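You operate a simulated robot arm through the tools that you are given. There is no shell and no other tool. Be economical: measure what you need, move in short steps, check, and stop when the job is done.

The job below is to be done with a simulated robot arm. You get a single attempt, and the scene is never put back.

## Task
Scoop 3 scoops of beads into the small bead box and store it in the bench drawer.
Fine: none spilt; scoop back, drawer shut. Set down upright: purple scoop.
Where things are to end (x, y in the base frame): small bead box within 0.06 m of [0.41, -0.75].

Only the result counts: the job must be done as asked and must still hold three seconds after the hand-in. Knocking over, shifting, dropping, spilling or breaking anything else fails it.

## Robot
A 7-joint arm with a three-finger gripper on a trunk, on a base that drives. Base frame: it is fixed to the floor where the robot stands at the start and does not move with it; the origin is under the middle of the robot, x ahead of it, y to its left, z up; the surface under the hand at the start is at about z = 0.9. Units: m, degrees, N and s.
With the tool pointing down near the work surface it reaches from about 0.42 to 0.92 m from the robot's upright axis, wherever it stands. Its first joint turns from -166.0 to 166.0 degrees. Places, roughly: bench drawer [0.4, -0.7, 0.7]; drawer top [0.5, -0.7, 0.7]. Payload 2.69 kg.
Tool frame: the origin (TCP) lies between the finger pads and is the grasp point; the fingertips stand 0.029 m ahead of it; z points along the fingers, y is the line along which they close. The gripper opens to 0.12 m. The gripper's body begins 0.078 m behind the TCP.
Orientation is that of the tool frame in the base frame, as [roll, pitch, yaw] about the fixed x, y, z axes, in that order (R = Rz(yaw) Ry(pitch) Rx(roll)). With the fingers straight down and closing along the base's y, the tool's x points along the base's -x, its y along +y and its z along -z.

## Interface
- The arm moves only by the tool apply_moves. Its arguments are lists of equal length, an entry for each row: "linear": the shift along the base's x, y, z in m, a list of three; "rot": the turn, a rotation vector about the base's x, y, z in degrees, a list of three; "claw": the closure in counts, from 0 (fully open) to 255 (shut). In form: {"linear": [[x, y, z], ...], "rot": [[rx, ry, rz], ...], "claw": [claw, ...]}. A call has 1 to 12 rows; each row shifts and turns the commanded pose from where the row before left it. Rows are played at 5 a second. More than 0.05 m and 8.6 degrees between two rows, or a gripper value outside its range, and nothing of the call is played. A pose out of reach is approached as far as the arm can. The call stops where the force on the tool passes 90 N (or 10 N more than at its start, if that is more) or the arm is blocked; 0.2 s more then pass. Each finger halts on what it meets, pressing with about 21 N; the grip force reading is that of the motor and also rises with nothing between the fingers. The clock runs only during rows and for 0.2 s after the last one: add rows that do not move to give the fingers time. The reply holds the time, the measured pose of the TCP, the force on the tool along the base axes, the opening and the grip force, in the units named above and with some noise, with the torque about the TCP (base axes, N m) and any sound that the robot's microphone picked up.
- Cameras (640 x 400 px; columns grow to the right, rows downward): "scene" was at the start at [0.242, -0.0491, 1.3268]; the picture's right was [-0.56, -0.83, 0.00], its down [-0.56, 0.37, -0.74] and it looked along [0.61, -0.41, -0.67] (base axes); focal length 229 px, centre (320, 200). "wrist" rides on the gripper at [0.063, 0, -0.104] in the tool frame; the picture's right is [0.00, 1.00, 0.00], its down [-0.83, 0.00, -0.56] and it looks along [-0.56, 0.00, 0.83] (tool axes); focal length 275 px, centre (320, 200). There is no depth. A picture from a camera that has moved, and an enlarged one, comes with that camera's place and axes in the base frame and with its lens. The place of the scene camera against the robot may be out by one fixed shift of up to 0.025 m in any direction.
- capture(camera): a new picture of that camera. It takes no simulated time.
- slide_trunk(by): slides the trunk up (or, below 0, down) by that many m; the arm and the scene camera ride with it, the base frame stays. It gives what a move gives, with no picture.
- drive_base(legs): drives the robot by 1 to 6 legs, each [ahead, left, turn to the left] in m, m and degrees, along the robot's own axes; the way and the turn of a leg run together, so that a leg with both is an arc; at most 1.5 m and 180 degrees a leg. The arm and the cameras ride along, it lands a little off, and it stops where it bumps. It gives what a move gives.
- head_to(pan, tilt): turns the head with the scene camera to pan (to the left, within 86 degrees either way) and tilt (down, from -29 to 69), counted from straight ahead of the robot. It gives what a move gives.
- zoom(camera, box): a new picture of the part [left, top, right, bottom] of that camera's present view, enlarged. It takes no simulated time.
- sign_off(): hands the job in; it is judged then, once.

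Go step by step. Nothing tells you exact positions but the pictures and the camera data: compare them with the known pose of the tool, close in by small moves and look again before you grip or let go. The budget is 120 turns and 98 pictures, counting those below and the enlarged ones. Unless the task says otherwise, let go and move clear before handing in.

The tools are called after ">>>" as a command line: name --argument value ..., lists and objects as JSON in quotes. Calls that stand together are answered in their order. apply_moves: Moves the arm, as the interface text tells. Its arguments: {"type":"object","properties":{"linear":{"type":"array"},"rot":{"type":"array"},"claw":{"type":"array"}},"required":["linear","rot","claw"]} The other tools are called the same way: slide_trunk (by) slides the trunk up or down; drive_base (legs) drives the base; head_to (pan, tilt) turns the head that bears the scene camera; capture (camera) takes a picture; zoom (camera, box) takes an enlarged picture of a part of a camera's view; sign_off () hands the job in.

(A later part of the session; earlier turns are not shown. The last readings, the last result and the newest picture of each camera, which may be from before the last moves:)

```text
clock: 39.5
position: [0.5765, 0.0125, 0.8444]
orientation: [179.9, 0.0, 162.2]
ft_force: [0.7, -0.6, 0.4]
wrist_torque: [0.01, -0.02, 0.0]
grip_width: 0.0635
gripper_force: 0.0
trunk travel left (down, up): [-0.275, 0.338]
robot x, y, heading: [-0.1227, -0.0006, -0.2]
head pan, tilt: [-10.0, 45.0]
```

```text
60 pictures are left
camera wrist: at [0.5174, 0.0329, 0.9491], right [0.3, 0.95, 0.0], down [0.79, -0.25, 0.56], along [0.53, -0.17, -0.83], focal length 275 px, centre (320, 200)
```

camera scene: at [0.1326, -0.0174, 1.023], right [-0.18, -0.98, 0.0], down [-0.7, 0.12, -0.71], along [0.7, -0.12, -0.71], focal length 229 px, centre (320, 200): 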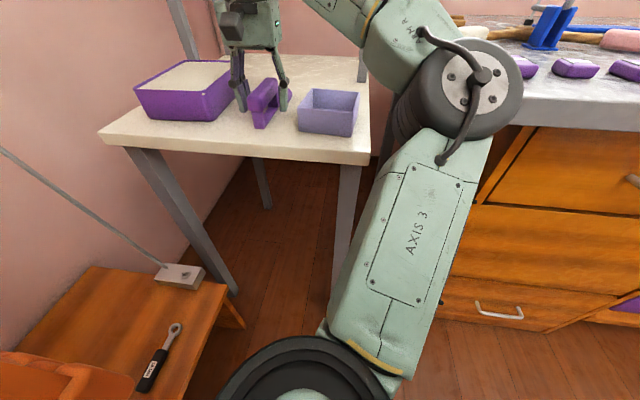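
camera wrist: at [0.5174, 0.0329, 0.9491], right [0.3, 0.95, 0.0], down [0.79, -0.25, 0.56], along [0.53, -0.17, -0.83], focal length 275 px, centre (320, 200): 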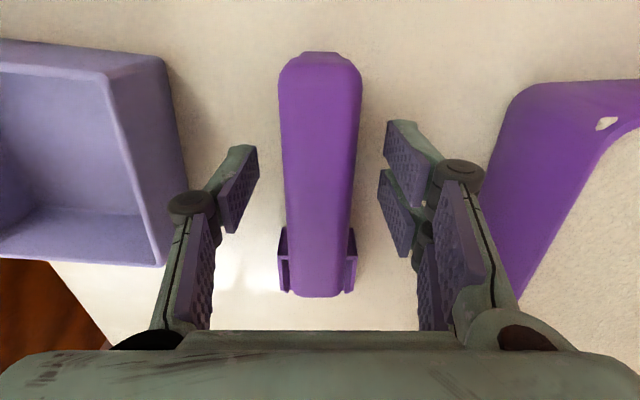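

The hand is now straddling the handle at z 0.844 with no contact, and the elbow stands clear in front of the bench. I'll close now and check.

>>> apply_moves --linear '[[0, 0, 0], [0, 0, 0], [0, 0, 0], [0, 0, 0], [0, 0, 0]]' --rot '[[0, 0, 0], [0, 0, 0], [0, 0, 0], [0, 0, 0], [0, 0, 0]]' --claw '[255, 255, 255, 255, 255]'

>>> slide_trunk --by 0.05

>>> capture --camera "wrist"

>>> capture --camera "scene"

```text
clock: 40.7
position: [0.5773, 0.013, 0.8431]
orientation: [179.9, 0.1, 162.4]
ft_force: [0.6, 0.9, -0.2]
wrist_torque: [-0.01, 0.0, -0.03]
grip_width: 0.0264
gripper_force: 20.6
trunk travel left (down, up): [-0.275, 0.338]
robot x, y, heading: [-0.119, 0.0006, -0.0]
head pan, tilt: [-10.0, 45.0]
```

```text
clock: 41.6
position: [0.5768, 0.0143, 0.8947]
orientation: [179.9, 0.1, 162.3]
ft_force: [-0.2, 0.7, -0.7]
wrist_torque: [0.01, 0.02, -0.01]
grip_width: 0.0263
gripper_force: 20.8
trunk travel left (down, up): [-0.325, 0.288]
robot x, y, heading: [-0.1242, -0.0006, -0.5]
head pan, tilt: [-10.0, 45.0]
```

```text
59 pictures are left
camera wrist: at [0.5176, 0.0329, 0.9988], right [0.3, 0.95, 0.0], down [0.79, -0.25, 0.56], along [0.53, -0.17, -0.83], focal length 275 px, centre (320, 200)
```

wrist: 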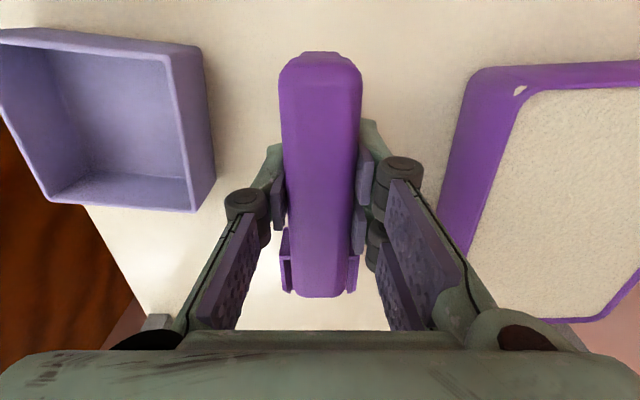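

```text
58 pictures are left
camera scene: at [0.1327, -0.0175, 1.0729], right [-0.18, -0.98, 0.0], down [-0.7, 0.12, -0.71], along [0.7, -0.12, -0.71], focal length 229 px, centre (320, 200)
```

scene: 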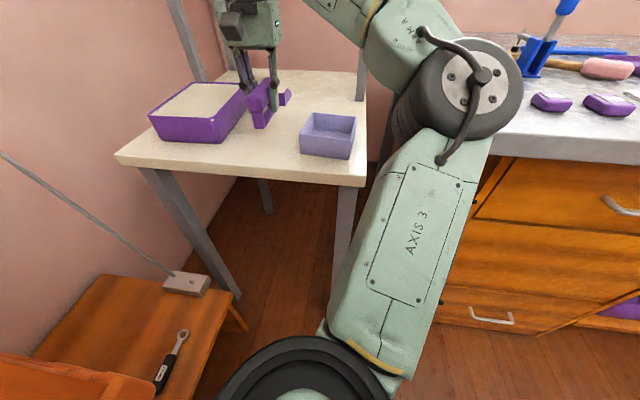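

The scoop is held firmly. The bead tray inner area is centred about (0.69,0.16), rim z about 0.86. I'll raise the trunk, move above the tray's near part and pitch the scoop nose-down 30°.

>>> slide_trunk --by 0.08

>>> apply_moves --linear '[[0.002, 0.045, 0], [0.002, 0.045, 0], [0.002, 0.045, 0], [0.003, 0.043, 0], [0, 0, 0]]' --rot '[[2.29, 7.15, 0], [2.29, 7.15, 0], [2.29, 7.15, 0], [2.29, 7.15, 0], [0, 0, 0]]' --claw '[255, 255, 255, 255, 255]'

>>> capture --camera "wrist"

>>> head_to --pan 10 --tilt 38

>>> capture --camera "scene"

```text
clock: 42.8
position: [0.5775, 0.0133, 0.9739]
orientation: [180.0, 0.2, 162.4]
ft_force: [0.3, 0.2, -1.0]
wrist_torque: [0.01, 0.0, 0.03]
grip_width: 0.0262
gripper_force: 21.4
trunk travel left (down, up): [-0.405, 0.208]
robot x, y, heading: [-0.1206, -0.0009, -0.2]
head pan, tilt: [-10.0, 45.0]
```

```text
clock: 44.0
position: [0.5632, 0.1904, 0.9234]
orientation: [179.4, -29.8, 162.2]
ft_force: [-0.3, 0.0, 0.1]
wrist_torque: [0.0, 0.0, 0.04]
grip_width: 0.026
gripper_force: 20.8
out of reach, approached as far as the arm can: row 1, 2, 3, 4
trunk travel left (down, up): [-0.405, 0.208]
robot x, y, heading: [-0.1202, -0.0009, 0.0]
head pan, tilt: [-10.0, 45.0]
```

```text
57 pictures are left
camera wrist: at [0.5611, 0.1906, 1.0456], right [0.31, 0.95, 0.01], down [0.95, -0.31, 0.07], along [0.07, -0.01, -1.0], focal length 275 px, centre (320, 200)
```

wrist: 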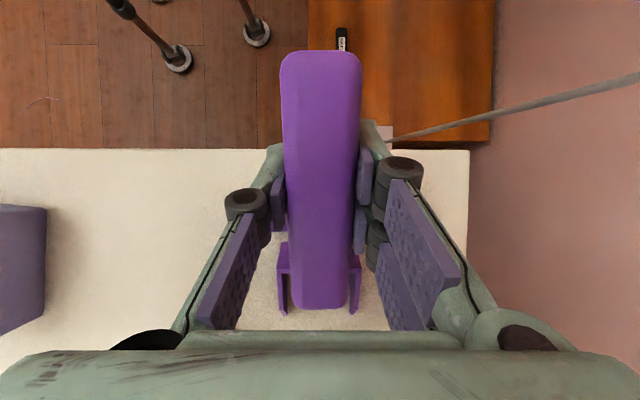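

```text
clock: 44.8
position: [0.5641, 0.1905, 0.9232]
orientation: [179.2, -29.7, 162.2]
ft_force: [-0.4, 0.0, -0.6]
wrist_torque: [-0.01, 0.03, 0.0]
grip_width: 0.0261
gripper_force: 21.1
trunk travel left (down, up): [-0.405, 0.208]
robot x, y, heading: [-0.1227, 0.0014, -0.2]
head pan, tilt: [10.0, 38.0]
```

```text
56 pictures are left
camera scene: at [0.1376, 0.0116, 1.1632], right [0.17, -0.99, 0.0], down [-0.61, -0.11, -0.79], along [0.78, 0.13, -0.62], focal length 229 px, centre (320, 200)
```

scene: 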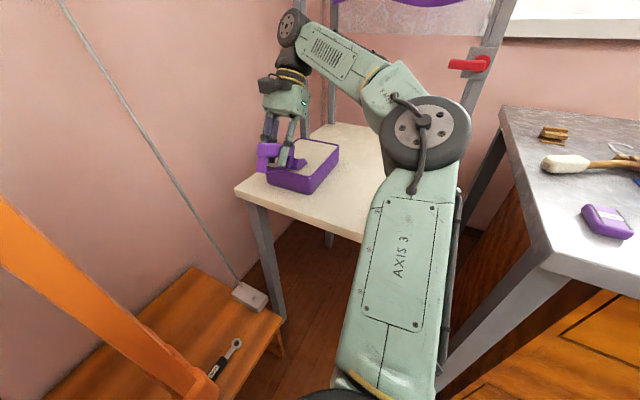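

The arm is at its height limit; I'll raise the trunk by 0.1 (elbow is clear of the bench now) and check.

>>> slide_trunk --by 0.1

>>> apply_moves --linear '[[0, 0, 0], [0, 0, 0]]' --rot '[[0, 0, 0], [0, 0, 0]]' --claw '[255, 255]'

>>> zoom --camera "scene" --box '[230, 80, 390, 230]'

```text
clock: 46.1
position: [0.5638, 0.1899, 1.0224]
orientation: [179.4, -29.7, 162.2]
ft_force: [-0.6, 0.1, -0.7]
wrist_torque: [0.0, 0.03, 0.0]
grip_width: 0.0261
gripper_force: 20.9
trunk travel left (down, up): [-0.505, 0.108]
robot x, y, heading: [-0.1175, -0.0003, 0.3]
head pan, tilt: [10.0, 38.0]
```

```text
clock: 46.7
position: [0.5637, 0.1897, 1.0239]
orientation: [179.4, -29.7, 162.2]
ft_force: [0.0, 0.3, -0.7]
wrist_torque: [-0.01, -0.03, 0.01]
grip_width: 0.0261
gripper_force: 20.6
trunk travel left (down, up): [-0.505, 0.108]
robot x, y, heading: [-0.1194, 0.0039, -0.0]
head pan, tilt: [10.0, 38.0]
```

```text
2.67 times, centred on (310, 155) of scene
camera zoom: at [0.1376, 0.0117, 1.2632], right [0.17, -0.99, 0.0], down [-0.61, -0.11, -0.79], along [0.78, 0.14, -0.62], focal length 611 px, centre (347, 320)
```

zoom: 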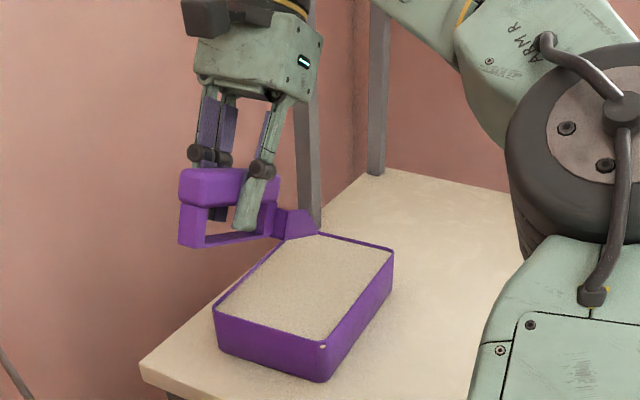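

>>> apply_moves --linear '[[0.012, 0.001, -0.035], [0.012, 0.001, -0.035], [0, 0, -0.02], [0, 0, 0]]' --rot '[[0, 0, 0], [0, 0, 0], [0, 0, 0], [0, 0, 0]]' --claw '[255, 255, 255, 255]'

>>> zoom --camera "scene" --box '[230, 100, 390, 230]'

>>> capture --camera "wrist"

```text
clock: 47.7
position: [0.587, 0.1907, 0.9335]
orientation: [179.3, -29.8, 162.2]
ft_force: [-0.2, 0.0, -1.2]
wrist_torque: [-0.03, 0.04, 0.0]
grip_width: 0.0262
gripper_force: 20.9
trunk travel left (down, up): [-0.505, 0.108]
robot x, y, heading: [-0.1208, -0.0042, -0.2]
head pan, tilt: [10.0, 38.0]
```

```text
3.08 times, centred on (310, 165) of scene
camera zoom: at [0.1376, 0.0116, 1.2632], right [0.17, -0.99, 0.0], down [-0.61, -0.11, -0.79], along [0.78, 0.14, -0.62], focal length 705 px, centre (351, 308)
```

zoom: 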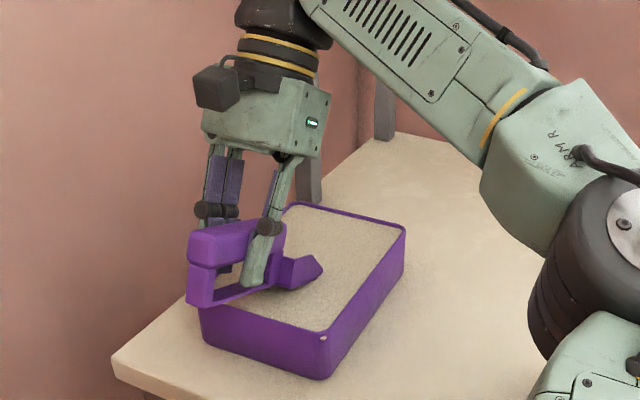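

```text
53 pictures are left
camera wrist: at [0.5847, 0.1914, 1.056], right [0.31, 0.95, 0.01], down [0.95, -0.31, 0.07], along [0.07, -0.01, -1.0], focal length 275 px, centre (320, 200)
```

wrist: 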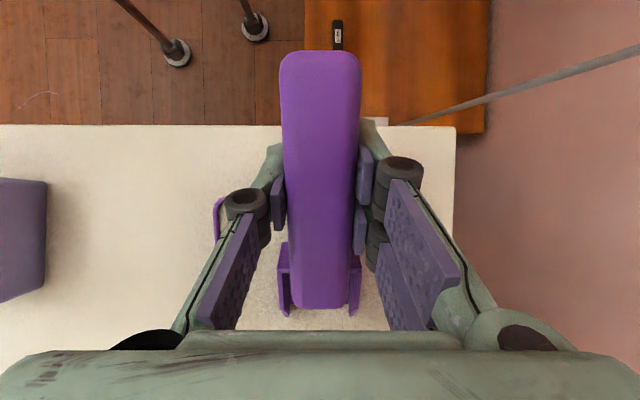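

The bowl is over the beads. I'll dip it and push forward slowly while starting to level.

>>> apply_moves --linear '[[0.0095, -0.003, 0], [0.007, -0.0022, -0.006], [0.003, -0.001, -0.009], [0.003, -0.001, -0.009], [0.0067, -0.0021, 0], [0.0067, -0.0021, 0], [0.0057, -0.0018, -0.0045], [0.0057, -0.0018, -0.0045], [0.0057, -0.0018, -0.003], [0.0057, -0.0018, -0.003], [0, 0, 0], [0, 0, 0]]' --rot '[[0, 0, 0], [0, 0, 0], [0, 0, 0], [0, 0, 0], [0, 0, 0], [0, 0, 0], [-1.15, -3.58, 0], [-1.15, -3.58, 0], [-1.15, -3.58, 0], [-1.15, -3.58, 0], [-1.15, -3.58, 0], [0, 0, 0]]' --claw '[255, 255, 255, 255, 255, 255, 255, 255, 255, 255, 255, 255]'

>>> zoom --camera "scene" --box '[230, 100, 390, 230]'

```text
clock: 50.3
position: [0.6447, 0.1729, 0.8963]
orientation: [179.3, -10.9, 162.2]
ft_force: [-0.2, 2.0, 8.7]
wrist_torque: [0.16, 0.51, -0.05]
grip_width: 0.0263
gripper_force: 21.3
trunk travel left (down, up): [-0.505, 0.108]
robot x, y, heading: [-0.1135, 0.0024, 0.0]
head pan, tilt: [10.0, 38.0]
```

```text
3.08 times, centred on (310, 165) of scene
camera zoom: at [0.1369, 0.0116, 1.2634], right [0.17, -0.99, 0.0], down [-0.61, -0.11, -0.79], along [0.78, 0.14, -0.62], focal length 705 px, centre (351, 308)
```

zoom: 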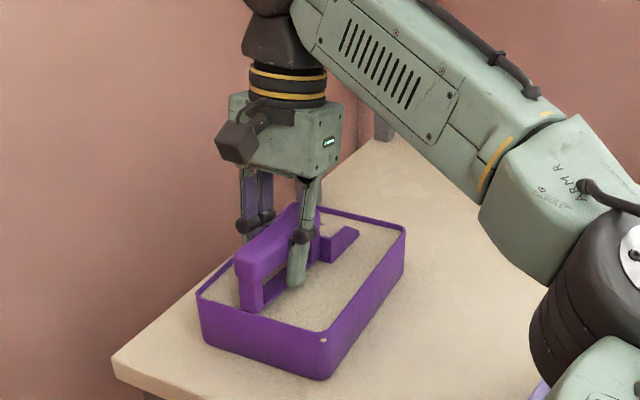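

The scoop is in the beads with some resistance. I'll lift while leveling and nose-up a bit, then look.

>>> apply_moves --linear '[[0, 0, 0.006], [0, 0, 0.01], [0, 0, 0.012], [0, 0, 0.015], [0, 0, 0.02], [0, 0, 0.02], [0, 0, 0]]' --rot '[[-1.15, -3.58, 0], [-1.15, -3.58, 0], [-1.15, -3.58, 0], [-1.15, -3.58, 0], [-0.7, -2.2, 0], [0, 0, 0], [0, 0, 0]]' --claw '[255, 255, 255, 255, 255, 255, 255]'

>>> zoom --camera "scene" --box '[230, 100, 390, 230]'

>>> capture --camera "wrist"

```text
clock: 51.9
position: [0.6459, 0.1733, 0.9777]
orientation: [179.4, 6.5, 162.1]
ft_force: [-0.3, 0.1, -0.4]
wrist_torque: [-0.03, 0.03, 0.0]
grip_width: 0.026
gripper_force: 20.6
trunk travel left (down, up): [-0.505, 0.108]
robot x, y, heading: [-0.1201, 0.0026, -0.2]
head pan, tilt: [10.0, 38.0]
```

```text
3.08 times, centred on (310, 165) of scene
camera zoom: at [0.1376, 0.0117, 1.2632], right [0.17, -0.99, 0.0], down [-0.61, -0.11, -0.79], along [0.78, 0.14, -0.62], focal length 705 px, centre (351, 308)
```

zoom: 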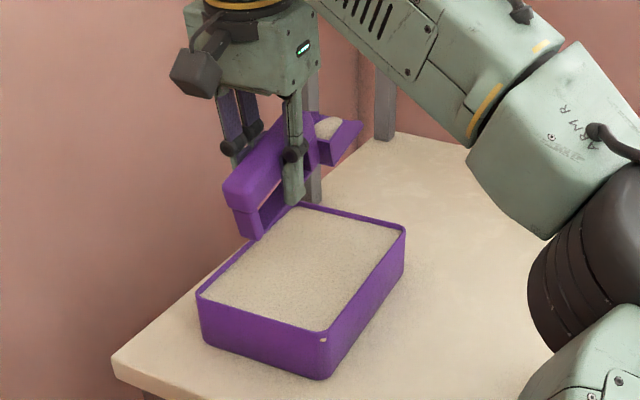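

```text
50 pictures are left
camera wrist: at [0.5754, 0.1959, 1.075], right [0.3, 0.95, 0.01], down [0.73, -0.23, 0.65], along [0.62, -0.19, -0.76], focal length 275 px, centre (320, 200)
```

wrist: 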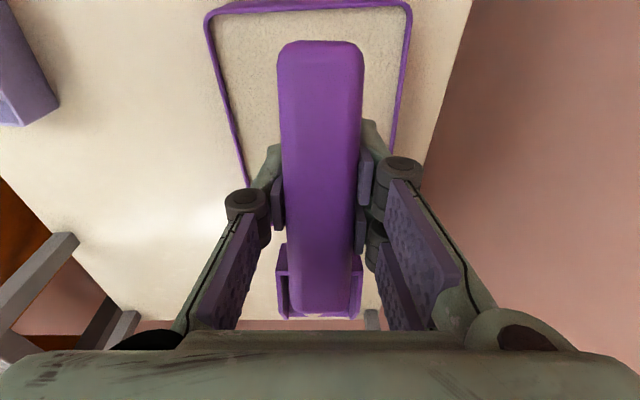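

The bowl is full of beads and nothing appears spilt. I'll carry it level and slowly toward the box's near side at about (0.435,-0.057).

>>> apply_moves --linear '[[-0.008, -0.009, 0], [-0.018, -0.0195, 0], [-0.0185, -0.02, 0], [-0.0185, -0.02, 0], [-0.0185, -0.02, 0], [-0.0185, -0.02, 0], [-0.0185, -0.02, 0], [-0.0185, -0.02, 0], [-0.0185, -0.02, 0], [-0.0185, -0.02, 0], [-0.018, -0.02, 0], [-0.009, -0.01, 0]]' --rot '[[0, 0, 0], [0, 0, 0], [0, 0, 0], [0, 0, 0], [0, 0, 0], [0, 0, 0], [0, 0, 0], [0, 0, 0], [0, 0, 0], [0, 0, 0], [0, 0, 0], [0, 0, 0]]' --claw '[255, 255, 255, 255, 255, 255, 255, 255, 255, 255, 255, 255]'

>>> capture --camera "wrist"

>>> capture --camera "scene"

```text
clock: 54.5
position: [0.4431, -0.0453, 0.9758]
orientation: [179.4, 6.5, 162.3]
ft_force: [0.3, 0.7, -0.1]
wrist_torque: [-0.02, 0.0, 0.0]
grip_width: 0.0257
gripper_force: 21.3
trunk travel left (down, up): [-0.505, 0.108]
robot x, y, heading: [-0.1188, 0.001, -0.3]
head pan, tilt: [10.0, 38.0]
```

```text
49 pictures are left
camera wrist: at [0.3731, -0.0232, 1.0739], right [0.3, 0.95, 0.01], down [0.73, -0.23, 0.65], along [0.62, -0.19, -0.76], focal length 275 px, centre (320, 200)
```

wrist: 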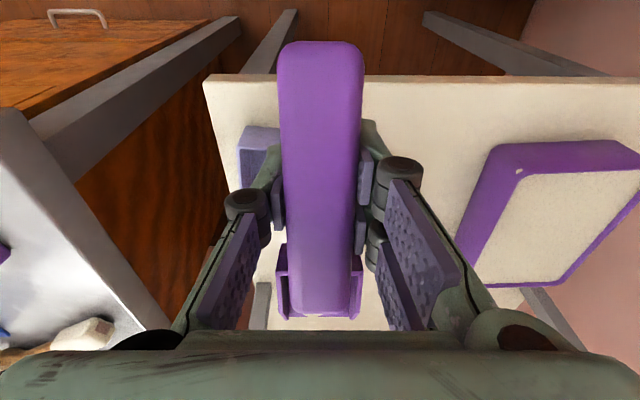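

```text
48 pictures are left
camera scene: at [0.1375, 0.0116, 1.2632], right [0.17, -0.99, 0.0], down [-0.61, -0.11, -0.79], along [0.78, 0.14, -0.62], focal length 229 px, centre (320, 200)
```

scene: 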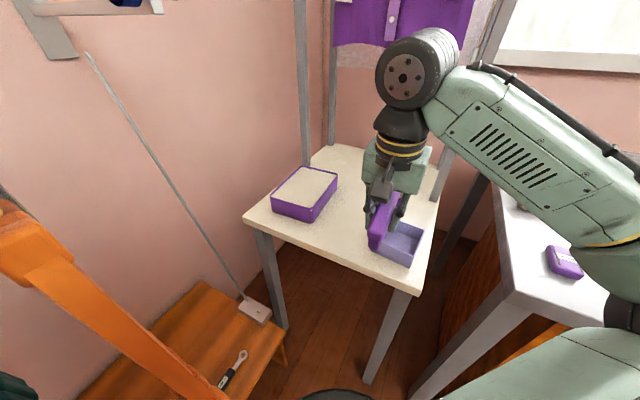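

>>> zoom --camera "scene" --box '[330, 150, 450, 280]'

>>> head_to --pan -5 --tilt 50

>>> capture --camera "scene"

```text
3.08 times, centred on (390, 215) of scene
camera zoom: at [0.1375, 0.0116, 1.2632], right [0.17, -0.99, 0.0], down [-0.61, -0.11, -0.79], along [0.78, 0.14, -0.62], focal length 705 px, centre (105, 154)
```

zoom: 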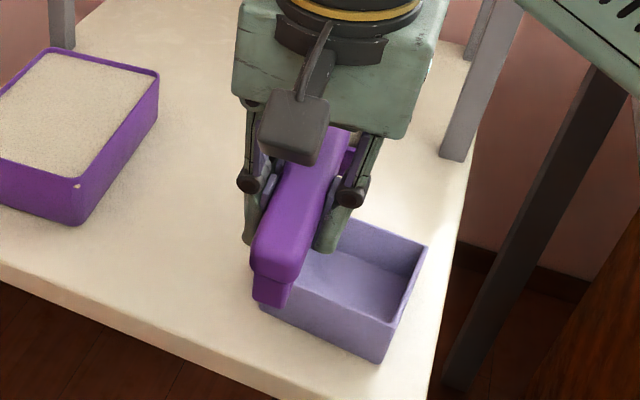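

```text
clock: 55.3
position: [0.4443, -0.0459, 0.9773]
orientation: [179.4, 6.5, 162.2]
ft_force: [0.1, -0.3, 0.1]
wrist_torque: [0.0, -0.01, 0.0]
grip_width: 0.0256
gripper_force: 21.1
trunk travel left (down, up): [-0.505, 0.108]
robot x, y, heading: [-0.119, -0.003, -0.0]
head pan, tilt: [-5.0, 50.0]
```

```text
46 pictures are left
camera scene: at [0.1293, -0.01, 1.2461], right [-0.09, -1.0, 0.0], down [-0.76, 0.07, -0.64], along [0.64, -0.06, -0.77], focal length 229 px, centre (320, 200)
```

scene: 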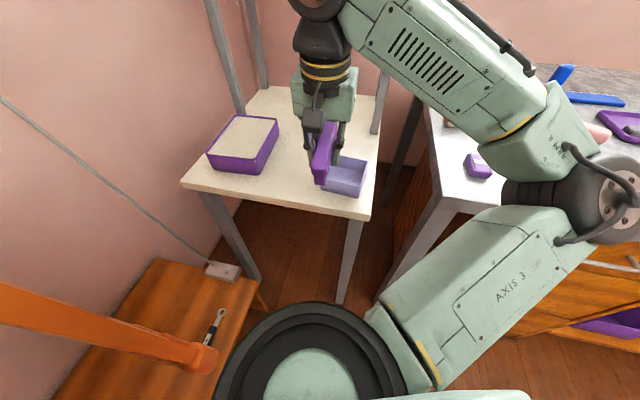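

>>> zoom --camera "wrist" --box '[200, 60, 400, 185]'

```text
3.20 times, centred on (300, 122) of wrist
camera zoom: at [0.3736, -0.0231, 1.0739], right [0.3, 0.95, 0.01], down [0.73, -0.24, 0.65], along [0.62, -0.19, -0.76], focal length 881 px, centre (384, 448)
```

zoom: 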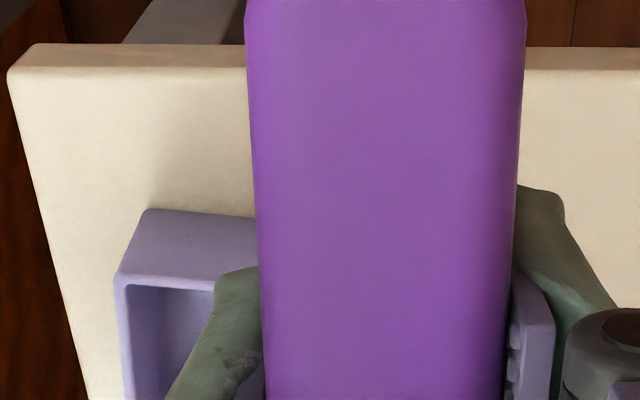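

Refined: table z≈0.795, box rim z≈0.838, box centre ≈(0.536,-0.101). I'll shift over the box axis and level, then look before pouring.

>>> apply_moves --linear '[[-0.0089, -0.0058, -0.008], [-0.0089, -0.0058, -0.012], [-0.0089, -0.0058, -0.012], [0, 0, -0.008], [0, 0, 0]]' --rot '[[0.5, 1.55, 0], [0.5, 1.55, 0], [0.5, 1.55, 0], [0.5, 1.55, 0], [0, 0, 0]]' --claw '[255, 255, 255, 255, 255]'

>>> zoom --camera "scene" --box '[260, 60, 400, 210]'

```text
clock: 56.5
position: [0.4186, -0.061, 0.9366]
orientation: [179.3, -0.1, 162.2]
ft_force: [-1.2, 1.0, -0.8]
wrist_torque: [0.02, 0.03, -0.01]
grip_width: 0.0259
gripper_force: 21.5
trunk travel left (down, up): [-0.505, 0.108]
robot x, y, heading: [-0.1184, -0.0, -0.1]
head pan, tilt: [-5.0, 50.0]
```

```text
2.67 times, centred on (330, 135) of scene
camera zoom: at [0.1293, -0.01, 1.246], right [-0.09, -1.0, 0.0], down [-0.76, 0.07, -0.64], along [0.64, -0.06, -0.77], focal length 611 px, centre (293, 373)
```

zoom: 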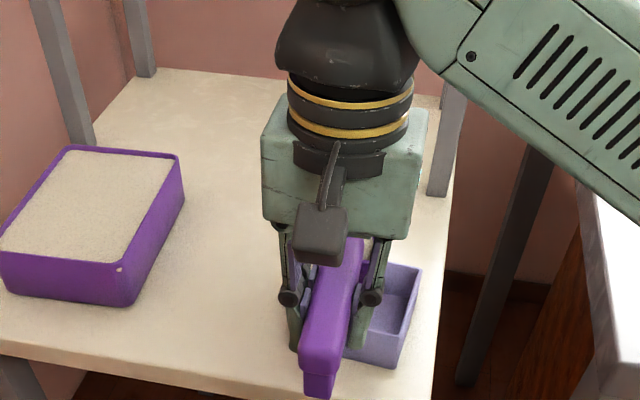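

Alignment agrees with projections. I'll pour: pitch down to 30° while keeping the lip over the box centre.

>>> apply_moves --linear '[[0.0062, -0.002, -0.001], [0.0062, -0.002, 0.003], [0.0062, -0.002, 0.004], [0.0062, -0.002, 0.004], [0.0062, -0.002, 0.004], [0.0062, -0.002, 0.004], [0, 0, 0]]' --rot '[[1.53, 4.77, 0], [1.53, 4.77, 0], [1.53, 4.77, 0], [1.53, 4.77, 0], [1.53, 4.77, 0], [1.53, 4.77, 0], [0, 0, 0]]' --claw '[255, 255, 255, 255, 255, 255, 255]'

>>> capture --camera "wrist"

>>> zoom --camera "scene" --box '[260, 60, 400, 210]'

```text
clock: 58.1
position: [0.4558, -0.0751, 0.9556]
orientation: [179.3, -30.2, 162.3]
ft_force: [-0.6, 0.7, -0.6]
wrist_torque: [0.0, 0.0, 0.02]
grip_width: 0.0259
gripper_force: 20.8
trunk travel left (down, up): [-0.505, 0.108]
robot x, y, heading: [-0.1226, -0.0002, -0.1]
head pan, tilt: [-5.0, 50.0]
```

```text
43 pictures are left
camera wrist: at [0.4545, -0.0752, 1.0781], right [0.31, 0.95, 0.01], down [0.95, -0.31, 0.06], along [0.06, -0.01, -1.0], focal length 275 px, centre (320, 200)
```

wrist: 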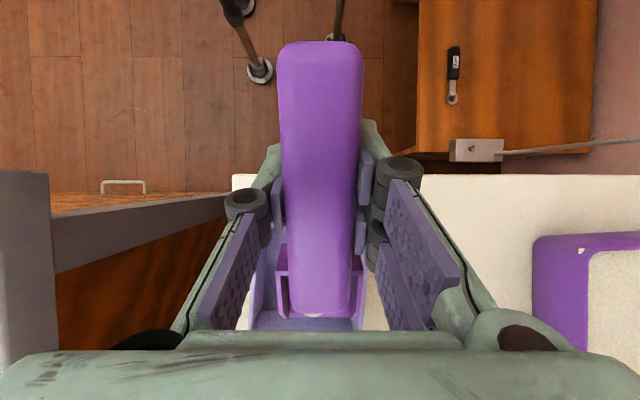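

```text
2.67 times, centred on (330, 135) of scene
camera zoom: at [0.1293, -0.01, 1.246], right [-0.09, -1.0, 0.0], down [-0.76, 0.07, -0.64], along [0.64, -0.06, -0.77], focal length 611 px, centre (293, 373)
```

zoom: 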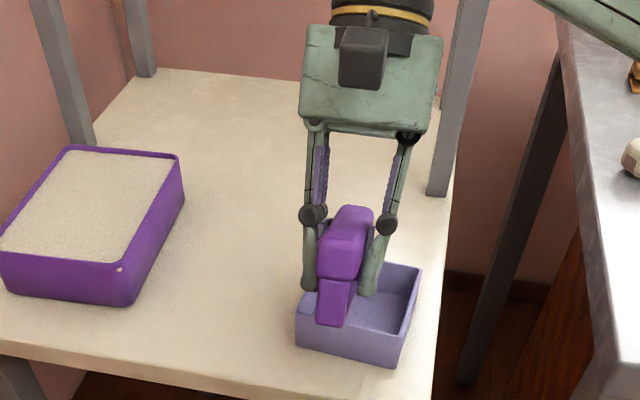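

The pour has begun inside the box; the box centre is about 1 cm further right, so I'll add that shift and continue to 60°.

>>> apply_moves --linear '[[-0.0027, -0.0086, 0.001], [0.0097, -0.0031, 0.0045], [0.0097, -0.0031, 0.0045], [0.0097, -0.0031, 0.0045], [0.0097, -0.0031, 0.0045], [0.0097, -0.0031, 0.0045], [0.0097, -0.0031, 0.0045], [0, 0, 0], [0, 0, 0]]' --rot '[[0, 0, 0], [1.53, 4.77, 0], [1.53, 4.77, 0], [1.53, 4.77, 0], [1.53, 4.77, 0], [1.53, 4.77, 0], [1.53, 4.77, 0], [0, 0, 0], [0, 0, 0]]' --claw '[255, 255, 255, 255, 255, 255, 255, 255, 255]'

>>> zoom --camera "scene" --box '[260, 60, 400, 210]'

```text
clock: 60.1
position: [0.4466, -0.0444, 0.8876]
orientation: [179.3, -60.1, 162.2]
ft_force: [1.8, 0.4, 2.4]
wrist_torque: [0.04, -0.19, 0.0]
grip_width: 0.0255
gripper_force: 20.7
out of reach, approached as far as the arm can: row 3, 4, 5, 6, 7
trunk travel left (down, up): [-0.505, 0.108]
robot x, y, heading: [-0.1236, 0.0022, -0.0]
head pan, tilt: [-5.0, 50.0]
```

```text
2.67 times, centred on (330, 135) of scene
camera zoom: at [0.1291, -0.01, 1.246], right [-0.09, -1.0, 0.0], down [-0.76, 0.07, -0.64], along [0.64, -0.06, -0.77], focal length 611 px, centre (293, 373)
```

zoom: 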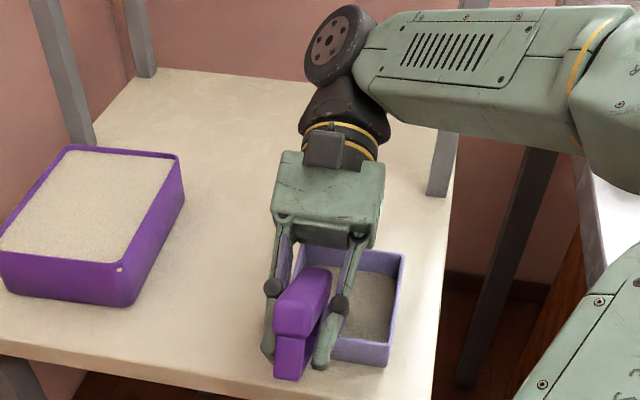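

The arm reached a limit and sagged, and the scoop may be touching the box; beads are in the box. I'll lift with the trunk straight up and inspect.

>>> slide_trunk --by 0.08

>>> zoom --camera "scene" --box '[220, 80, 400, 240]'

>>> capture --camera "wrist"

```text
clock: 61.2
position: [0.4472, -0.0437, 0.9678]
orientation: [179.3, -59.9, 162.2]
ft_force: [0.2, -0.1, -1.4]
wrist_torque: [-0.01, 0.0, -0.03]
grip_width: 0.0253
gripper_force: 21.6
trunk travel left (down, up): [-0.585, 0.028]
robot x, y, heading: [-0.1153, 0.0001, 0.0]
head pan, tilt: [-5.0, 50.0]
```

```text
2.50 times, centred on (310, 160) of scene
camera zoom: at [0.1294, -0.0101, 1.3259], right [-0.09, -1.0, 0.0], down [-0.76, 0.07, -0.64], along [0.64, -0.06, -0.77], focal length 572 px, centre (345, 300)
```

zoom: 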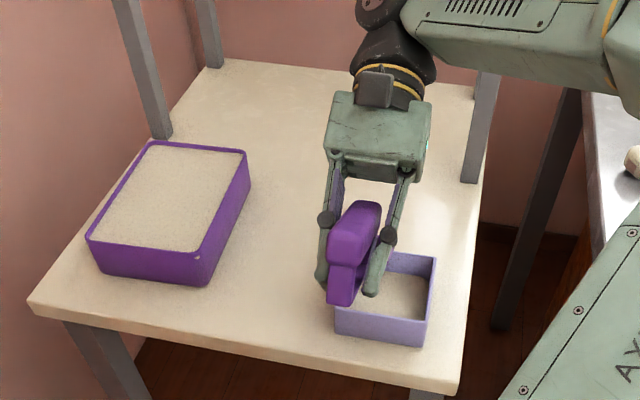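

```text
39 pictures are left
camera wrist: at [0.5032, -0.0627, 1.0751], right [0.31, 0.95, 0.01], down [0.85, -0.28, -0.44], along [-0.42, 0.15, -0.9], focal length 275 px, centre (320, 200)
```

wrist: 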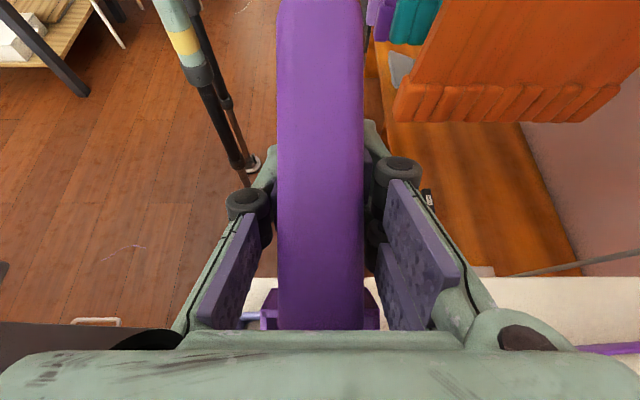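

>>> apply_moves --linear '[[0, 0, 0.004], [0, 0, 0.004], [0, 0, 0.004], [0, 0, 0.004], [0, 0, 0.004], [0, 0.01, 0.004], [0, 0.03, 0], [0, 0.045, 0], [0.02, 0.04, 0], [0.02, 0.04, 0], [0, 0, 0]]' --rot '[[-2.29, -7.15, 0], [-2.29, -7.15, 0], [-2.29, -7.15, 0], [-2.29, -7.15, 0], [-2.29, -7.15, 0], [-2.29, -7.15, 0], [-2.29, -7.15, 0], [-2.29, -7.15, 0], [0, 0, 0], [0, 0, 0], [0, 0, 0]]' --claw '[255, 255, 255, 255, 255, 255, 255, 255, 255, 255, 255]'

>>> zoom --camera "scene" --box '[200, 60, 410, 240]'

```text
clock: 63.6
position: [0.486, 0.1225, 0.9919]
orientation: [179.4, 0.3, 162.2]
ft_force: [0.0, -0.3, -0.4]
wrist_torque: [-0.02, -0.03, 0.02]
grip_width: 0.0253
gripper_force: 21.2
trunk travel left (down, up): [-0.585, 0.028]
robot x, y, heading: [-0.1191, -0.0, -0.3]
head pan, tilt: [-5.0, 50.0]
```

```text
2.22 times, centred on (305, 150) of scene
camera zoom: at [0.1291, -0.0101, 1.3261], right [-0.09, -1.0, 0.0], down [-0.76, 0.07, -0.64], along [0.64, -0.06, -0.77], focal length 509 px, centre (353, 311)
```

zoom: 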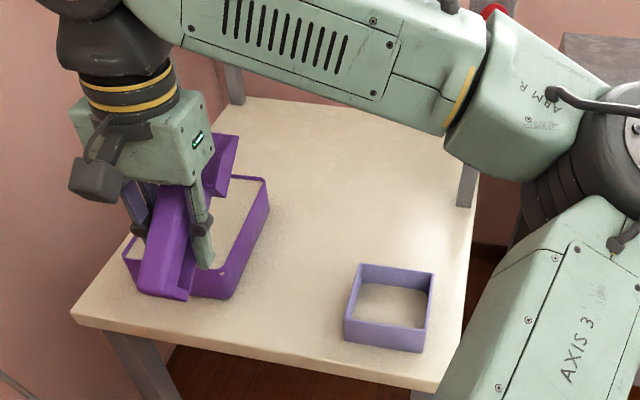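

The box holds the first scoop's beads, the table looks clean, and the box has shifted ~1.5 cm to about (0.526,-0.088). I'll take the second scoop by the same path.

>>> apply_moves --linear '[[0.0253, 0.0172, 0.0054], [0.0253, 0.0172, 0.0054], [0.0253, 0.0172, 0.0054], [0.0253, 0.0172, 0.0054], [0, 0, 0]]' --rot '[[2.29, 7.15, 0], [2.29, 7.15, 0], [2.29, 7.15, 0], [2.29, 7.15, 0], [0, 0, 0]]' --claw '[255, 255, 255, 255, 255]'

>>> slide_trunk --by -0.08

>>> zoom --camera "scene" --box '[180, 30, 340, 180]'

```text
clock: 64.8
position: [0.5883, 0.189, 1.0133]
orientation: [179.2, -30.0, 162.3]
ft_force: [0.2, 0.3, -1.3]
wrist_torque: [0.0, 0.0, 0.0]
grip_width: 0.0255
gripper_force: 20.6
trunk travel left (down, up): [-0.585, 0.028]
robot x, y, heading: [-0.1217, 0.0003, 0.1]
head pan, tilt: [-5.0, 50.0]
```

```text
clock: 66.0
position: [0.5877, 0.19, 0.9339]
orientation: [179.3, -29.8, 162.3]
ft_force: [0.4, 0.5, 0.1]
wrist_torque: [-0.05, 0.03, 0.01]
grip_width: 0.0254
gripper_force: 21.3
trunk travel left (down, up): [-0.505, 0.108]
robot x, y, heading: [-0.1238, -0.0003, -0.3]
head pan, tilt: [-5.0, 50.0]
```

```text
2.67 times, centred on (260, 105) of scene
camera zoom: at [0.1291, -0.01, 1.2461], right [-0.09, -1.0, 0.0], down [-0.76, 0.07, -0.64], along [0.64, -0.06, -0.77], focal length 611 px, centre (480, 453)
```

zoom: 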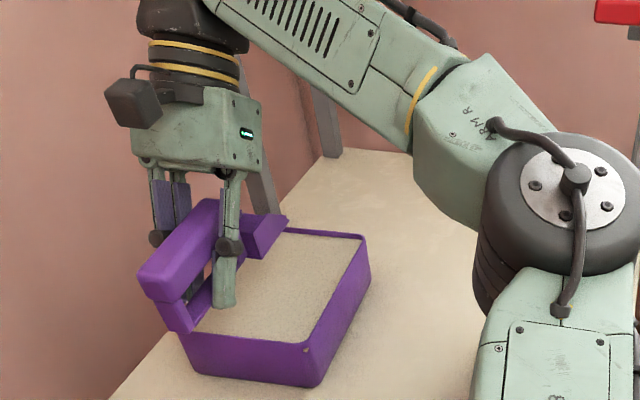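

Comparing projections, the scoop has pivoted about 30° nose-up in the grip from the earlier bump. I'll take it back over its table spot and press its base gently flat on the table to re-seat it.

>>> apply_moves --linear '[[0, 0, 0.03], [0, -0.01, 0.025], [0, -0.035, 0.02], [0, -0.035, 0.015], [-0.003, -0.035, 0.01], [-0.004, -0.035, 0.003], [-0.004, -0.027, 0.003], [0, 0, 0]]' --rot '[[-2.29, -7.15, 0], [-2.29, -7.15, 0], [-2.29, -7.15, 0], [-2.29, -7.15, 0], [0, 0, 0], [0, 0, 0], [0, 0, 0], [0, 0, 0]]' --claw '[255, 255, 255, 255, 255, 255, 255, 255]'

>>> slide_trunk --by -0.16

>>> capture --camera "scene"

```text
clock: 67.8
position: [0.5771, 0.0131, 1.0402]
orientation: [179.3, 0.2, 162.2]
ft_force: [-0.3, -0.5, 0.0]
wrist_torque: [0.01, -0.01, 0.01]
grip_width: 0.0253
gripper_force: 21.1
trunk travel left (down, up): [-0.505, 0.108]
robot x, y, heading: [-0.116, 0.0004, 0.0]
head pan, tilt: [-5.0, 50.0]
```

```text
clock: 69.7
position: [0.5766, 0.0141, 0.8808]
orientation: [179.2, 0.1, 162.2]
ft_force: [-0.7, 1.0, 0.0]
wrist_torque: [-0.01, -0.02, -0.01]
grip_width: 0.0255
gripper_force: 20.9
trunk travel left (down, up): [-0.345, 0.268]
robot x, y, heading: [-0.1194, 0.0001, -0.2]
head pan, tilt: [-5.0, 50.0]
```

```text
36 pictures are left
camera scene: at [0.1292, -0.01, 1.0861], right [-0.09, -1.0, 0.0], down [-0.76, 0.07, -0.64], along [0.64, -0.06, -0.77], focal length 229 px, centre (320, 200)
```

scene: 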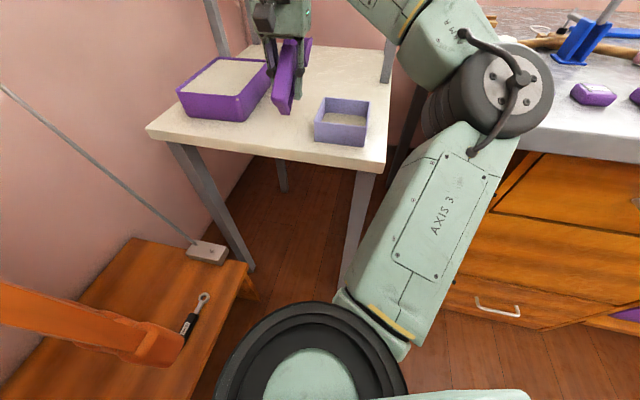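

Scoop is clearly nose-up; elbow is clear. I'll lower gently to press it flat.

>>> apply_moves --linear '[[0, 0, -0.008], [0, 0, -0.006], [0, 0, -0.006], [0, 0, -0.006], [0, 0, -0.006], [0, 0, -0.006], [0, 0, 0], [0, 0, 0]]' --rot '[[0, 0, 0], [0, 0, 0], [0, 0, 0], [0, 0, 0], [0, 0, 0], [0, 0, 0], [0, 0, 0], [0, 0, 0]]' --claw '[255, 255, 255, 255, 255, 255, 255, 255]'

>>> zoom --camera "scene" --box '[230, 10, 390, 160]'

```text
clock: 71.5
position: [0.5763, 0.0128, 0.8434]
orientation: [179.2, 0.2, 162.2]
ft_force: [3.6, 0.6, 14.5]
wrist_torque: [0.11, 0.42, -0.05]
grip_width: 0.0259
gripper_force: 21.1
trunk travel left (down, up): [-0.345, 0.268]
robot x, y, heading: [-0.1202, 0.0007, -0.1]
head pan, tilt: [-5.0, 50.0]
```

```text
2.67 times, centred on (310, 85) of scene
camera zoom: at [0.1286, -0.0101, 1.0863], right [-0.09, -1.0, 0.0], down [-0.76, 0.07, -0.64], along [0.64, -0.06, -0.77], focal length 611 px, centre (347, 507)
```

zoom: 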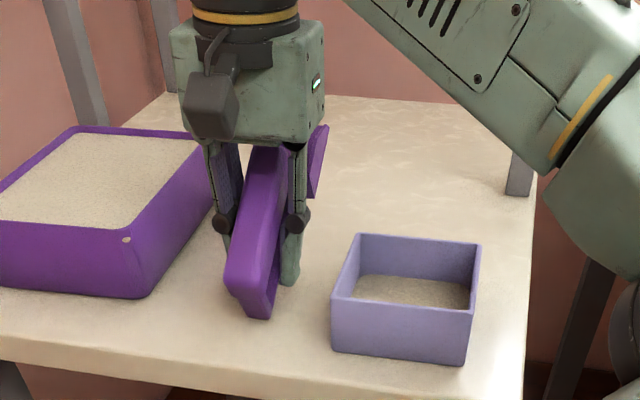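

It slid rather than turned. I'll ease the grip open a little so the scoop settles flat on the table, then look.

>>> apply_moves --linear '[[0, 0, 0.003], [0, 0, 0], [0, 0, 0], [0, 0, 0], [0, 0, 0], [0, 0, 0]]' --rot '[[0, 0, 0], [0, 0, 0], [0, 0, 0], [0, 0, 0], [0, 0, 0], [0, 0, 0]]' --claw '[240, 195, 185, 170, 150, 150]'

>>> zoom --camera "scene" --box '[230, 10, 390, 160]'

>>> capture --camera "wrist"

```text
clock: 72.8
position: [0.5771, 0.0132, 0.8448]
orientation: [179.3, 0.1, 162.3]
ft_force: [-0.3, 0.0, 0.3]
wrist_torque: [-0.01, -0.03, -0.01]
grip_width: 0.0495
gripper_force: 0.0
trunk travel left (down, up): [-0.345, 0.268]
robot x, y, heading: [-0.1196, -0.0016, -0.2]
head pan, tilt: [-5.0, 50.0]
```

```text
2.67 times, centred on (310, 85) of scene
camera zoom: at [0.1292, -0.01, 1.086], right [-0.09, -1.0, 0.0], down [-0.76, 0.07, -0.64], along [0.64, -0.06, -0.77], focal length 611 px, centre (347, 507)
```

zoom: 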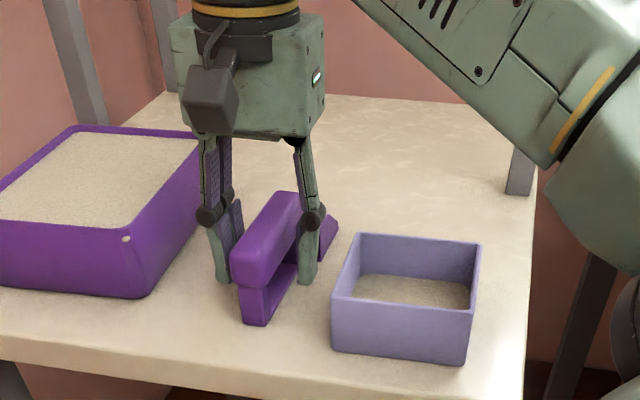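

```text
33 pictures are left
camera wrist: at [0.5165, 0.0316, 0.95], right [0.3, 0.95, 0.01], down [0.79, -0.26, 0.56], along [0.54, -0.16, -0.83], focal length 275 px, centre (320, 200)
```

wrist: 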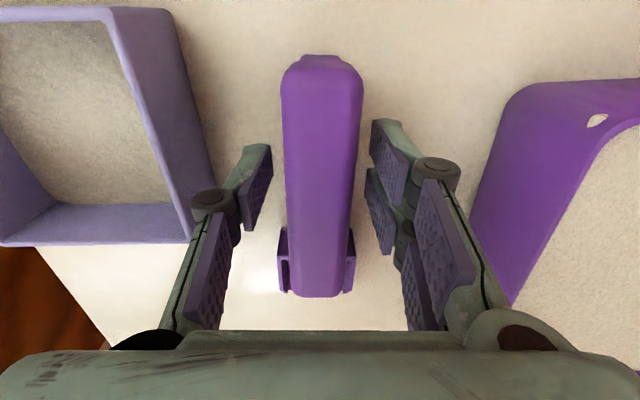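

The scoop is flat on the table and aligned. I'll regrip, lift, and go to the tray start pose with 30° nose-down.

>>> apply_moves --linear '[[0, 0, -0.004], [0, 0, 0], [0, 0, 0], [0, 0, 0], [0, 0, 0], [0, 0, 0]]' --rot '[[0, 0, 0], [0, 0, 0], [0, 0, 0], [0, 0, 0], [0, 0, 0], [0, 0, 0]]' --claw '[150, 255, 255, 255, 255, 255]'

>>> slide_trunk --by 0.16

>>> apply_moves --linear '[[0, 0.03, 0], [0, 0.036, 0], [0, 0.036, 0], [0.002, 0.036, 0], [0.008, 0.036, 0], [0.001, 0.004, -0.035], [0, 0, -0.032], [0, 0, 0]]' --rot '[[0, 0, 0], [2.29, 7.15, 0], [2.29, 7.15, 0], [2.29, 7.15, 0], [2.29, 7.15, 0], [0, 0, 0], [0, 0, 0], [0, 0, 0]]' --claw '[255, 255, 255, 255, 255, 255, 255, 255]'

>>> zoom --camera "scene" --box '[180, 30, 340, 180]'

```text
clock: 74.2
position: [0.577, 0.0139, 0.8408]
orientation: [179.3, 0.0, 162.2]
ft_force: [-1.3, 1.4, 0.2]
wrist_torque: [-0.02, -0.03, -0.02]
grip_width: 0.026
gripper_force: 21.3
trunk travel left (down, up): [-0.345, 0.268]
robot x, y, heading: [-0.1187, 0.0034, -0.1]
head pan, tilt: [-5.0, 50.0]
```

```text
clock: 76.1
position: [0.5767, 0.0128, 1.0005]
orientation: [179.3, 0.2, 162.3]
ft_force: [0.0, 0.5, -0.6]
wrist_torque: [0.0, 0.04, 0.02]
grip_width: 0.0259
gripper_force: 20.9
trunk travel left (down, up): [-0.505, 0.108]
robot x, y, heading: [-0.1187, -0.001, -0.2]
head pan, tilt: [-5.0, 50.0]
```

```text
clock: 77.9
position: [0.5875, 0.1914, 0.9343]
orientation: [179.2, -29.9, 162.3]
ft_force: [-1.4, 1.4, 4.8]
wrist_torque: [-0.1, -0.31, 0.05]
grip_width: 0.0261
gripper_force: 20.8
trunk travel left (down, up): [-0.505, 0.108]
robot x, y, heading: [-0.1209, 0.0019, 0.1]
head pan, tilt: [-5.0, 50.0]
```

```text
2.67 times, centred on (260, 105) of scene
camera zoom: at [0.1288, -0.01, 1.2462], right [-0.09, -1.0, 0.0], down [-0.76, 0.07, -0.64], along [0.64, -0.06, -0.77], focal length 611 px, centre (480, 453)
```

zoom: 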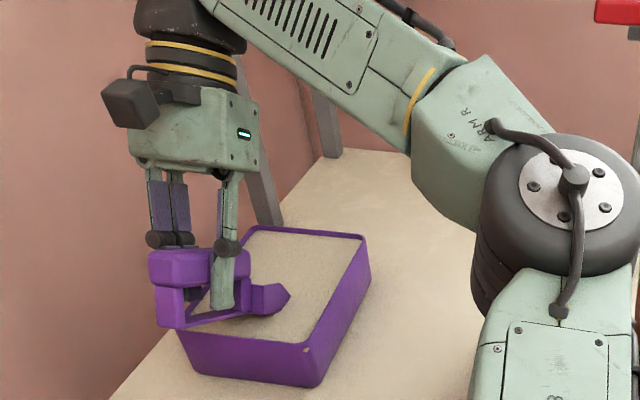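

The scoop is correctly seated (30° nose-down). I'll dip and push forward, lifting a little earlier so the leg clears the near rim, then lift out.

>>> apply_moves --linear '[[0.0095, -0.003, 0], [0.0057, -0.0018, -0.006], [0.0057, -0.0018, -0.007], [0.0057, -0.0018, -0.007], [0.0095, -0.003, 0], [0.0095, -0.003, 0], [0.0076, -0.0024, -0.002], [0.0076, -0.0024, -0.002], [0.0057, -0.0018, 0], [0.0038, -0.0012, 0.001], [0, 0, 0.008], [0, 0, 0.012]]' --rot '[[0, 0, 0], [0, 0, 0], [0, 0, 0], [0, 0, 0], [0, 0, 0], [0, 0, 0], [-1.15, -3.58, 0], [-1.15, -3.58, 0], [-1.15, -3.58, 0], [-1.15, -3.58, 0], [-1.15, -3.58, 0], [-1.15, -3.58, 0]]' --claw '[255, 255, 255, 255, 255, 255, 255, 255, 255, 255, 255, 255]'

>>> apply_moves --linear '[[0, 0, 0.012], [0, 0, 0.012], [0, 0, 0.015], [0, 0, 0.01], [0, 0, 0]]' --rot '[[-1.15, -3.58, 0], [-1.15, -3.58, 0], [-1.15, -3.58, 0], [-0.8, -2.5, 0], [0, 0, 0]]' --claw '[255, 255, 255, 255, 255]'

>>> zoom --camera "scene" --box '[180, 20, 390, 200]'

```text
clock: 80.5
position: [0.6577, 0.1692, 0.9325]
orientation: [179.3, -7.3, 162.2]
ft_force: [0.0, -0.1, -0.3]
wrist_torque: [0.01, 0.04, 0.0]
grip_width: 0.026
gripper_force: 21.6
trunk travel left (down, up): [-0.505, 0.108]
robot x, y, heading: [-0.1186, -0.0008, -0.2]
head pan, tilt: [-5.0, 50.0]
```

```text
clock: 81.7
position: [0.657, 0.1688, 0.9819]
orientation: [179.3, 6.5, 162.2]
ft_force: [0.8, 0.1, -0.3]
wrist_torque: [-0.03, 0.0, -0.01]
grip_width: 0.0261
gripper_force: 20.5
trunk travel left (down, up): [-0.505, 0.108]
robot x, y, heading: [-0.1226, 0.0015, -0.1]
head pan, tilt: [-5.0, 50.0]
```

```text
2.22 times, centred on (285, 110) of scene
camera zoom: at [0.1293, -0.01, 1.246], right [-0.09, -1.0, 0.0], down [-0.76, 0.07, -0.64], along [0.64, -0.06, -0.77], focal length 509 px, centre (398, 400)
```

zoom: 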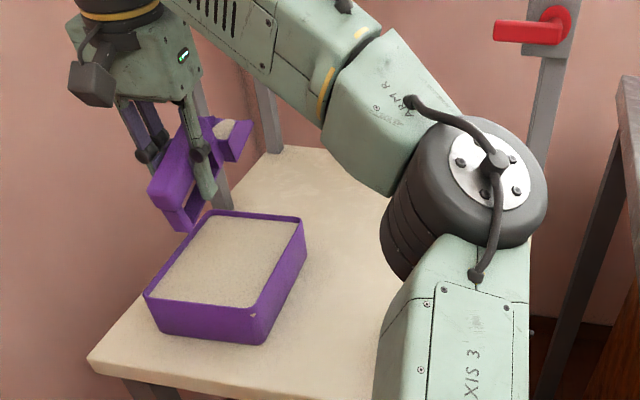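

Second scoop is full and nothing spilt. I'll carry it to the box and pour to 30°, as before with the adjusted aim.

>>> apply_moves --linear '[[-0.01, -0.0095, 0], [-0.0211, -0.0197, 0], [-0.0211, -0.0197, 0], [-0.0211, -0.0197, 0], [-0.0211, -0.0197, 0], [-0.0211, -0.0197, 0], [-0.0211, -0.0197, 0], [-0.0211, -0.0197, 0], [-0.0211, -0.0197, 0], [-0.0211, -0.0197, 0], [-0.0211, -0.0197, 0], [-0.0206, -0.0196, 0]]' --rot '[[0, 0, 0], [0, 0, 0], [0, 0, 0], [0, 0, 0], [0, 0, 0], [0, 0, 0], [0, 0, 0], [0, 0, 0], [0, 0, 0], [0, 0, 0], [0, 0, 0], [0, 0, 0]]' --claw '[255, 255, 255, 255, 255, 255, 255, 255, 255, 255, 255, 255]'

>>> apply_moves --linear '[[0, 0, 0], [0, 0, -0.015], [0, 0, -0.018], [0, 0, -0.012], [0.0062, -0.002, 0], [0.0062, -0.002, 0.003], [0.0062, -0.002, 0.003], [0.0062, -0.002, 0.003], [0.0062, -0.002, 0.003], [0.0062, -0.002, 0.003], [0, 0, 0]]' --rot '[[0, 0, 0], [0.5, 1.55, 0], [0.5, 1.55, 0], [1, 3.1, 0], [1.53, 4.77, 0], [1.53, 4.77, 0], [1.53, 4.77, 0], [1.53, 4.77, 0], [1.53, 4.77, 0], [1.53, 4.77, 0], [0, 0, 0]]' --claw '[255, 255, 255, 255, 255, 255, 255, 255, 255, 255, 255]'

>>> capture --camera "wrist"

```text
clock: 84.3
position: [0.4149, -0.0539, 0.9772]
orientation: [179.2, 6.6, 162.3]
ft_force: [0.1, -0.4, -0.2]
wrist_torque: [0.03, 0.01, -0.01]
grip_width: 0.0258
gripper_force: 21.1
trunk travel left (down, up): [-0.505, 0.108]
robot x, y, heading: [-0.1241, 0.0005, -0.0]
head pan, tilt: [-5.0, 50.0]
```

```text
clock: 86.7
position: [0.454, -0.0687, 0.951]
orientation: [179.2, -30.2, 162.3]
ft_force: [0.2, 0.6, -0.1]
wrist_torque: [-0.04, 0.01, 0.0]
grip_width: 0.0259
gripper_force: 21.1
trunk travel left (down, up): [-0.505, 0.108]
robot x, y, heading: [-0.1188, -0.0001, 0.1]
head pan, tilt: [-5.0, 50.0]
```

```text
30 pictures are left
camera wrist: at [0.4522, -0.0684, 1.0728], right [0.31, 0.95, 0.01], down [0.95, -0.31, 0.06], along [0.07, -0.01, -1.0], focal length 275 px, centre (320, 200)
```

wrist: 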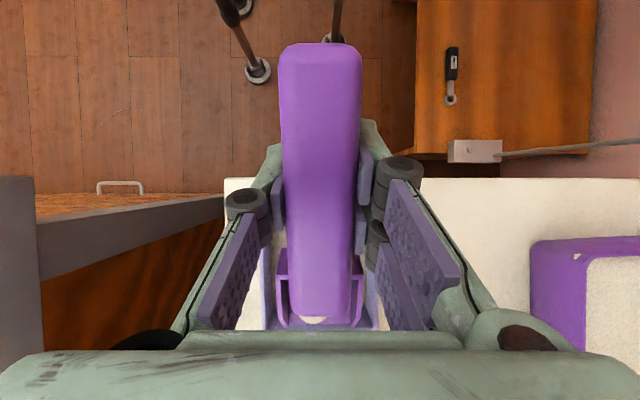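

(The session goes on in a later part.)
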